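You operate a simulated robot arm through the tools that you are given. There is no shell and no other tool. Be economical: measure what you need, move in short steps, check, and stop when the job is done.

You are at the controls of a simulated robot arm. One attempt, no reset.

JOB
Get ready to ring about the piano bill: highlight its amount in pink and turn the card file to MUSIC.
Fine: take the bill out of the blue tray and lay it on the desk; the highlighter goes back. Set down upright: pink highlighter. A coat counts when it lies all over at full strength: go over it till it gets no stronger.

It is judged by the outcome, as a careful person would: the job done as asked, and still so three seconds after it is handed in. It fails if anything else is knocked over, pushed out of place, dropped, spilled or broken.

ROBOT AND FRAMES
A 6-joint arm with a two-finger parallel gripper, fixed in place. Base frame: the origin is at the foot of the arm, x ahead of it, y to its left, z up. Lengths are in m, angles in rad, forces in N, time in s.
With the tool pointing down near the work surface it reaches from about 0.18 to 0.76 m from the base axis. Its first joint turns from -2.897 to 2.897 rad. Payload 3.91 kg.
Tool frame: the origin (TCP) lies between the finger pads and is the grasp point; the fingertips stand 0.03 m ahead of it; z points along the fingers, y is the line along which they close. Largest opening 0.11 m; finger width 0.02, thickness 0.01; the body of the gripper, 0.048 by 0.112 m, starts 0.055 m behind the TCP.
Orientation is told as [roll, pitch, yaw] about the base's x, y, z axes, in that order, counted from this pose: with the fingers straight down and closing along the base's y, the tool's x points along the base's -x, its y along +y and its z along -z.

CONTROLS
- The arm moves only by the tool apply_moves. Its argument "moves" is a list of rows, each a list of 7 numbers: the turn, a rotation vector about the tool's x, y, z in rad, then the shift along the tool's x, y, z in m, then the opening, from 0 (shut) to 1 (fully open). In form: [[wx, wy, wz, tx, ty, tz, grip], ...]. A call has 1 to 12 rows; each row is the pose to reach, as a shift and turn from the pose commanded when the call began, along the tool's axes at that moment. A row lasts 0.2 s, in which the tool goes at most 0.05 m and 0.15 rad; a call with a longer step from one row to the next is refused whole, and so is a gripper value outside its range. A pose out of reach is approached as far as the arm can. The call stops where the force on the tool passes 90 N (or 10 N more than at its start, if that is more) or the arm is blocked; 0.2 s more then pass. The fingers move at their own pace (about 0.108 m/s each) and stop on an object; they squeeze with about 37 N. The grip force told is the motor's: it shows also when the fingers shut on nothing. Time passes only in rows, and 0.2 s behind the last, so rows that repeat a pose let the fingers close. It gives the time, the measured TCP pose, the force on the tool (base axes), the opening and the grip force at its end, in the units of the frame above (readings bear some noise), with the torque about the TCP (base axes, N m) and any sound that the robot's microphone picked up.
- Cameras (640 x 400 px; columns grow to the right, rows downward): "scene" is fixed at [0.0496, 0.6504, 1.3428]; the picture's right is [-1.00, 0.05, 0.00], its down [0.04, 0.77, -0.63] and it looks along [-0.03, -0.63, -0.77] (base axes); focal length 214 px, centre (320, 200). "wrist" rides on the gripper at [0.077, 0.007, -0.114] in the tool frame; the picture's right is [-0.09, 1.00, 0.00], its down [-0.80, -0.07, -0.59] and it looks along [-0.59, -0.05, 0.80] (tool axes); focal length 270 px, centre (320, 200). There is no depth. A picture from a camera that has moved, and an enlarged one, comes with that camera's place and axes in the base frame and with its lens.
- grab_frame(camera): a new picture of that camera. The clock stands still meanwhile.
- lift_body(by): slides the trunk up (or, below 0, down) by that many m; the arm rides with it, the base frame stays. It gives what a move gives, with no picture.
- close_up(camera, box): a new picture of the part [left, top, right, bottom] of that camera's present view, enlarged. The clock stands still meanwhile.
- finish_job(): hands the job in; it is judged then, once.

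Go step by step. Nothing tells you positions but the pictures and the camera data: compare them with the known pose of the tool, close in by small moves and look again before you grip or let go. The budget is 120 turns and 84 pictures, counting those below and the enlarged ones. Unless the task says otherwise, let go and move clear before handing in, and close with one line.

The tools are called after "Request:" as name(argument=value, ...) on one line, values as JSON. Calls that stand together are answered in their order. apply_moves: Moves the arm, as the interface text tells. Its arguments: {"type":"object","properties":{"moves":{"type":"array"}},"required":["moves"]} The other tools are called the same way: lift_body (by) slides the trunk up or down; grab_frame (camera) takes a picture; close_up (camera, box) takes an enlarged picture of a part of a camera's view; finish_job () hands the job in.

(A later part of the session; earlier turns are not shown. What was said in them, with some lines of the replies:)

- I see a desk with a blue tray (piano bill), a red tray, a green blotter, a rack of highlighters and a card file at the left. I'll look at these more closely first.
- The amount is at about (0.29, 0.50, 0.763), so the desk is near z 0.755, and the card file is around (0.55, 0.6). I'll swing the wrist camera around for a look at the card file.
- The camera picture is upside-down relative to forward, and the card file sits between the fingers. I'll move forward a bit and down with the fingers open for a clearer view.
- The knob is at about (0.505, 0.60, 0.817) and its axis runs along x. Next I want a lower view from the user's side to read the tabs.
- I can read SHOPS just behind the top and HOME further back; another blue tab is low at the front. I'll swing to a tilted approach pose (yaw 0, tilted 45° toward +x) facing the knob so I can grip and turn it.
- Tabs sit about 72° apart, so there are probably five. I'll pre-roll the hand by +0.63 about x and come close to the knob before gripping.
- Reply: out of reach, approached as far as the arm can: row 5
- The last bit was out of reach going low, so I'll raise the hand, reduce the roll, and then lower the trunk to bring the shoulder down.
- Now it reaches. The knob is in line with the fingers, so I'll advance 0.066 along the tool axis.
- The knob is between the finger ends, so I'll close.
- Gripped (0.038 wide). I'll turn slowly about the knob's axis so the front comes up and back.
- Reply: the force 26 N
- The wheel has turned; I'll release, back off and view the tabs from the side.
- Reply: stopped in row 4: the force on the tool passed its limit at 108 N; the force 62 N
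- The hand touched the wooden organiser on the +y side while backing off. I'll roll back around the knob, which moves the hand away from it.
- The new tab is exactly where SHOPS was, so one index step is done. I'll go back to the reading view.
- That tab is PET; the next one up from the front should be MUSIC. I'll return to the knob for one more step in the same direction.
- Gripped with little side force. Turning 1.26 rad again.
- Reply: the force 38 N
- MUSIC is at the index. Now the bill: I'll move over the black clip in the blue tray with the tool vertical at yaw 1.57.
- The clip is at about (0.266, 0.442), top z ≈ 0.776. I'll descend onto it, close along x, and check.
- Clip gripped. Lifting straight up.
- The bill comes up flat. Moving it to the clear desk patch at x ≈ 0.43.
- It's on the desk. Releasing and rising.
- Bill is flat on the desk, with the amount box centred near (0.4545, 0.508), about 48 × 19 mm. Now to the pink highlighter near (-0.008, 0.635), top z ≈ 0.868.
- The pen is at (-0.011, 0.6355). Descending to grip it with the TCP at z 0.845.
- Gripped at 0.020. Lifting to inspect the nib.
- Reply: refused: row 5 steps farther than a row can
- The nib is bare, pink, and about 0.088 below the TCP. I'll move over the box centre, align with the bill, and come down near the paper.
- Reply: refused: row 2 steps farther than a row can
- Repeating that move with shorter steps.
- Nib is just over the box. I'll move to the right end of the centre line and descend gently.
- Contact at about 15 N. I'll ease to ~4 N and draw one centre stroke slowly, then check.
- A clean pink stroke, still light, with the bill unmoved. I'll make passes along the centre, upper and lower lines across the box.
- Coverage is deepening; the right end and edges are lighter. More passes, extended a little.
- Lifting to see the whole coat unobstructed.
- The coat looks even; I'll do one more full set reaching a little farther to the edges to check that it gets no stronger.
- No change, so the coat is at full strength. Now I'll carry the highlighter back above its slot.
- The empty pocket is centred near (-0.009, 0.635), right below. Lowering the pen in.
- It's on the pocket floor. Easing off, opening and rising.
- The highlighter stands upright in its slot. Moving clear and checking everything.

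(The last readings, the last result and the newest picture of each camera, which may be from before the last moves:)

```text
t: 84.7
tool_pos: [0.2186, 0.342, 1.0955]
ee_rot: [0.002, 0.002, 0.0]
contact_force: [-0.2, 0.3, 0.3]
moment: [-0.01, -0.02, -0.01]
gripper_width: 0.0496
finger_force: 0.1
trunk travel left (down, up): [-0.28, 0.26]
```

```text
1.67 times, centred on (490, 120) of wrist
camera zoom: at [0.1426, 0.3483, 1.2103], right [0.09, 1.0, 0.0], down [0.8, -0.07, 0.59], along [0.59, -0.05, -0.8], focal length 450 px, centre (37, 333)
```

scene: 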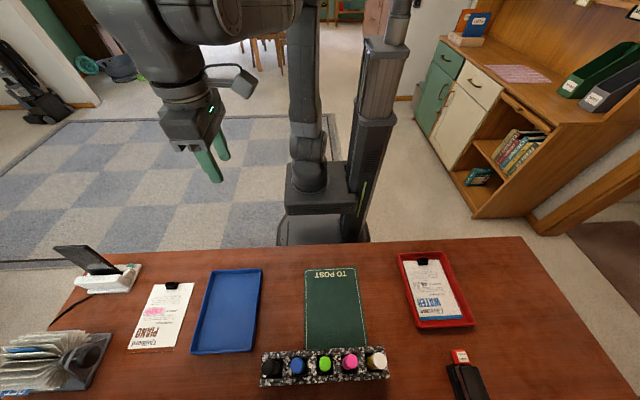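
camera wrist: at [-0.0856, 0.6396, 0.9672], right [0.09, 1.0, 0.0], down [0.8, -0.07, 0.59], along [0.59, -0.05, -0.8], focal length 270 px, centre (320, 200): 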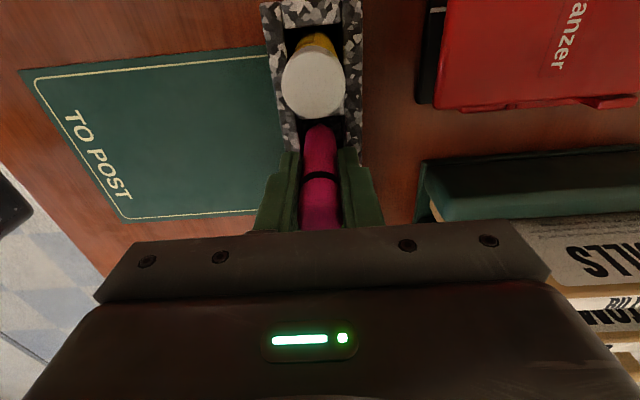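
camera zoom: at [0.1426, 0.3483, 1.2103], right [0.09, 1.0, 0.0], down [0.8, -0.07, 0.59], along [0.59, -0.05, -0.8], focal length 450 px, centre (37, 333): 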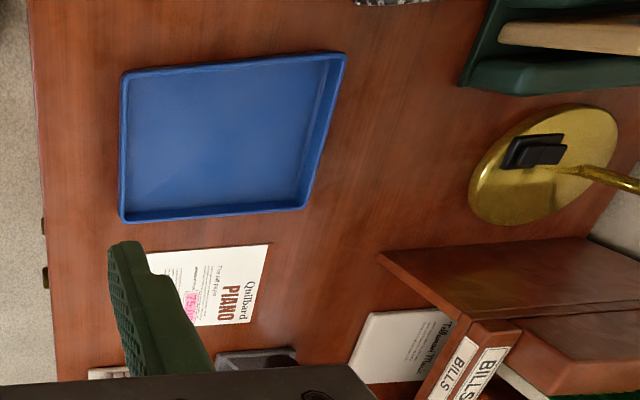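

Request:
close_up(camera="scene", box=[0, 310, 144, 400])

Request:
close_up(camera="scene", box=[0, 240, 180, 400])

```text
4.44 times, centred on (72, 355) of scene
camera zoom: at [0.0496, 0.6504, 1.3428], right [-1.0, 0.05, 0.0], down [0.04, 0.77, -0.63], along [-0.03, -0.63, -0.77], focal length 953 px, centre (1422, -489)
```

zoom: 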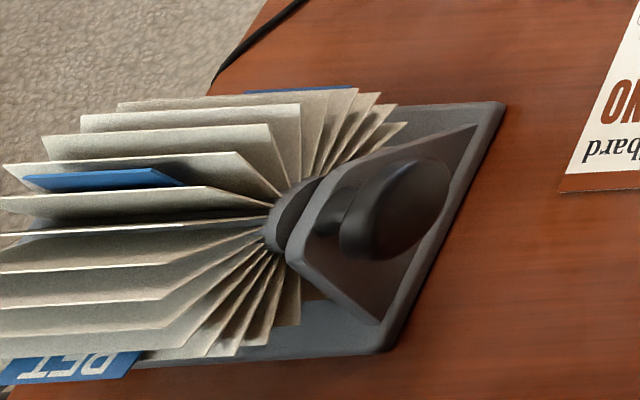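

```text
2.50 times, centred on (90, 320) of scene
camera zoom: at [0.0496, 0.6504, 1.3428], right [-1.0, 0.05, 0.0], down [0.04, 0.77, -0.63], along [-0.03, -0.63, -0.77], focal length 536 px, centre (895, -100)
```

zoom: 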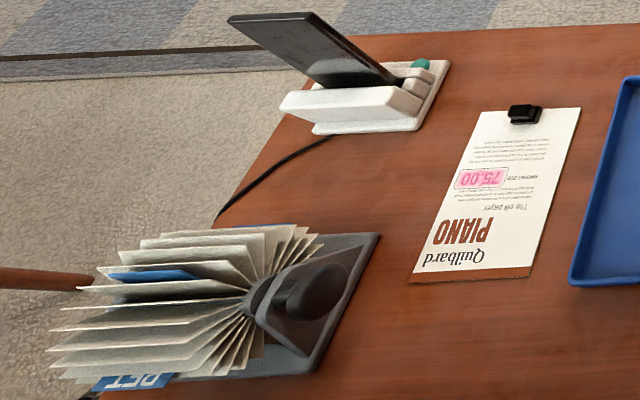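

Everything looks right, but the black slab on the white device at the top left looks slightly different from the first picture, so I'll inspect it.

Request:
close_up(camera="scene", box=[40, 230, 150, 300])

Request:
grab_frame(camera="wrist")

```text
5.71 times, centred on (95, 265) of scene
camera zoom: at [0.0496, 0.6504, 1.3428], right [-1.0, 0.05, 0.0], down [0.04, 0.77, -0.63], along [-0.03, -0.63, -0.77], focal length 1226 px, centre (1606, -171)
```

zoom: 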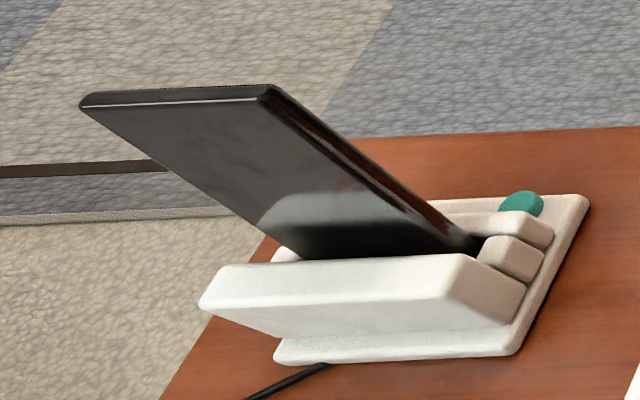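

```text
11 pictures are left
camera wrist: at [0.1426, 0.3483, 1.2103], right [0.09, 1.0, 0.0], down [0.8, -0.07, 0.59], along [0.59, -0.05, -0.8], focal length 270 px, centre (320, 200)
```

wrist: 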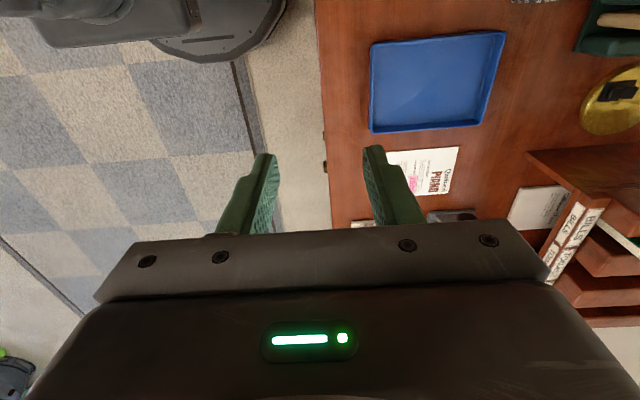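

The slab is a phone seated in its cradle. It already sat at this angle in the picture taken at 5 s, and it still stands there properly, so I'm leaving it. The bill, coat, pen and card file are all as asked, so I'm handing in.

Request:
finish_job()

```text
The job is handed in.
```

The piano bill is out of the blue tray and flat on the desk, its 75.00 is fully highlighted in pink, the highlighter is upright back in its slot, and the card file is turned to MUSIC. While turning the card file, the hand bumped the wooden organiser hard (108 N). In the later pictures it still looks in place. The phone leans at a slightly different angle in its cradle than in the first picture; I don't know why.
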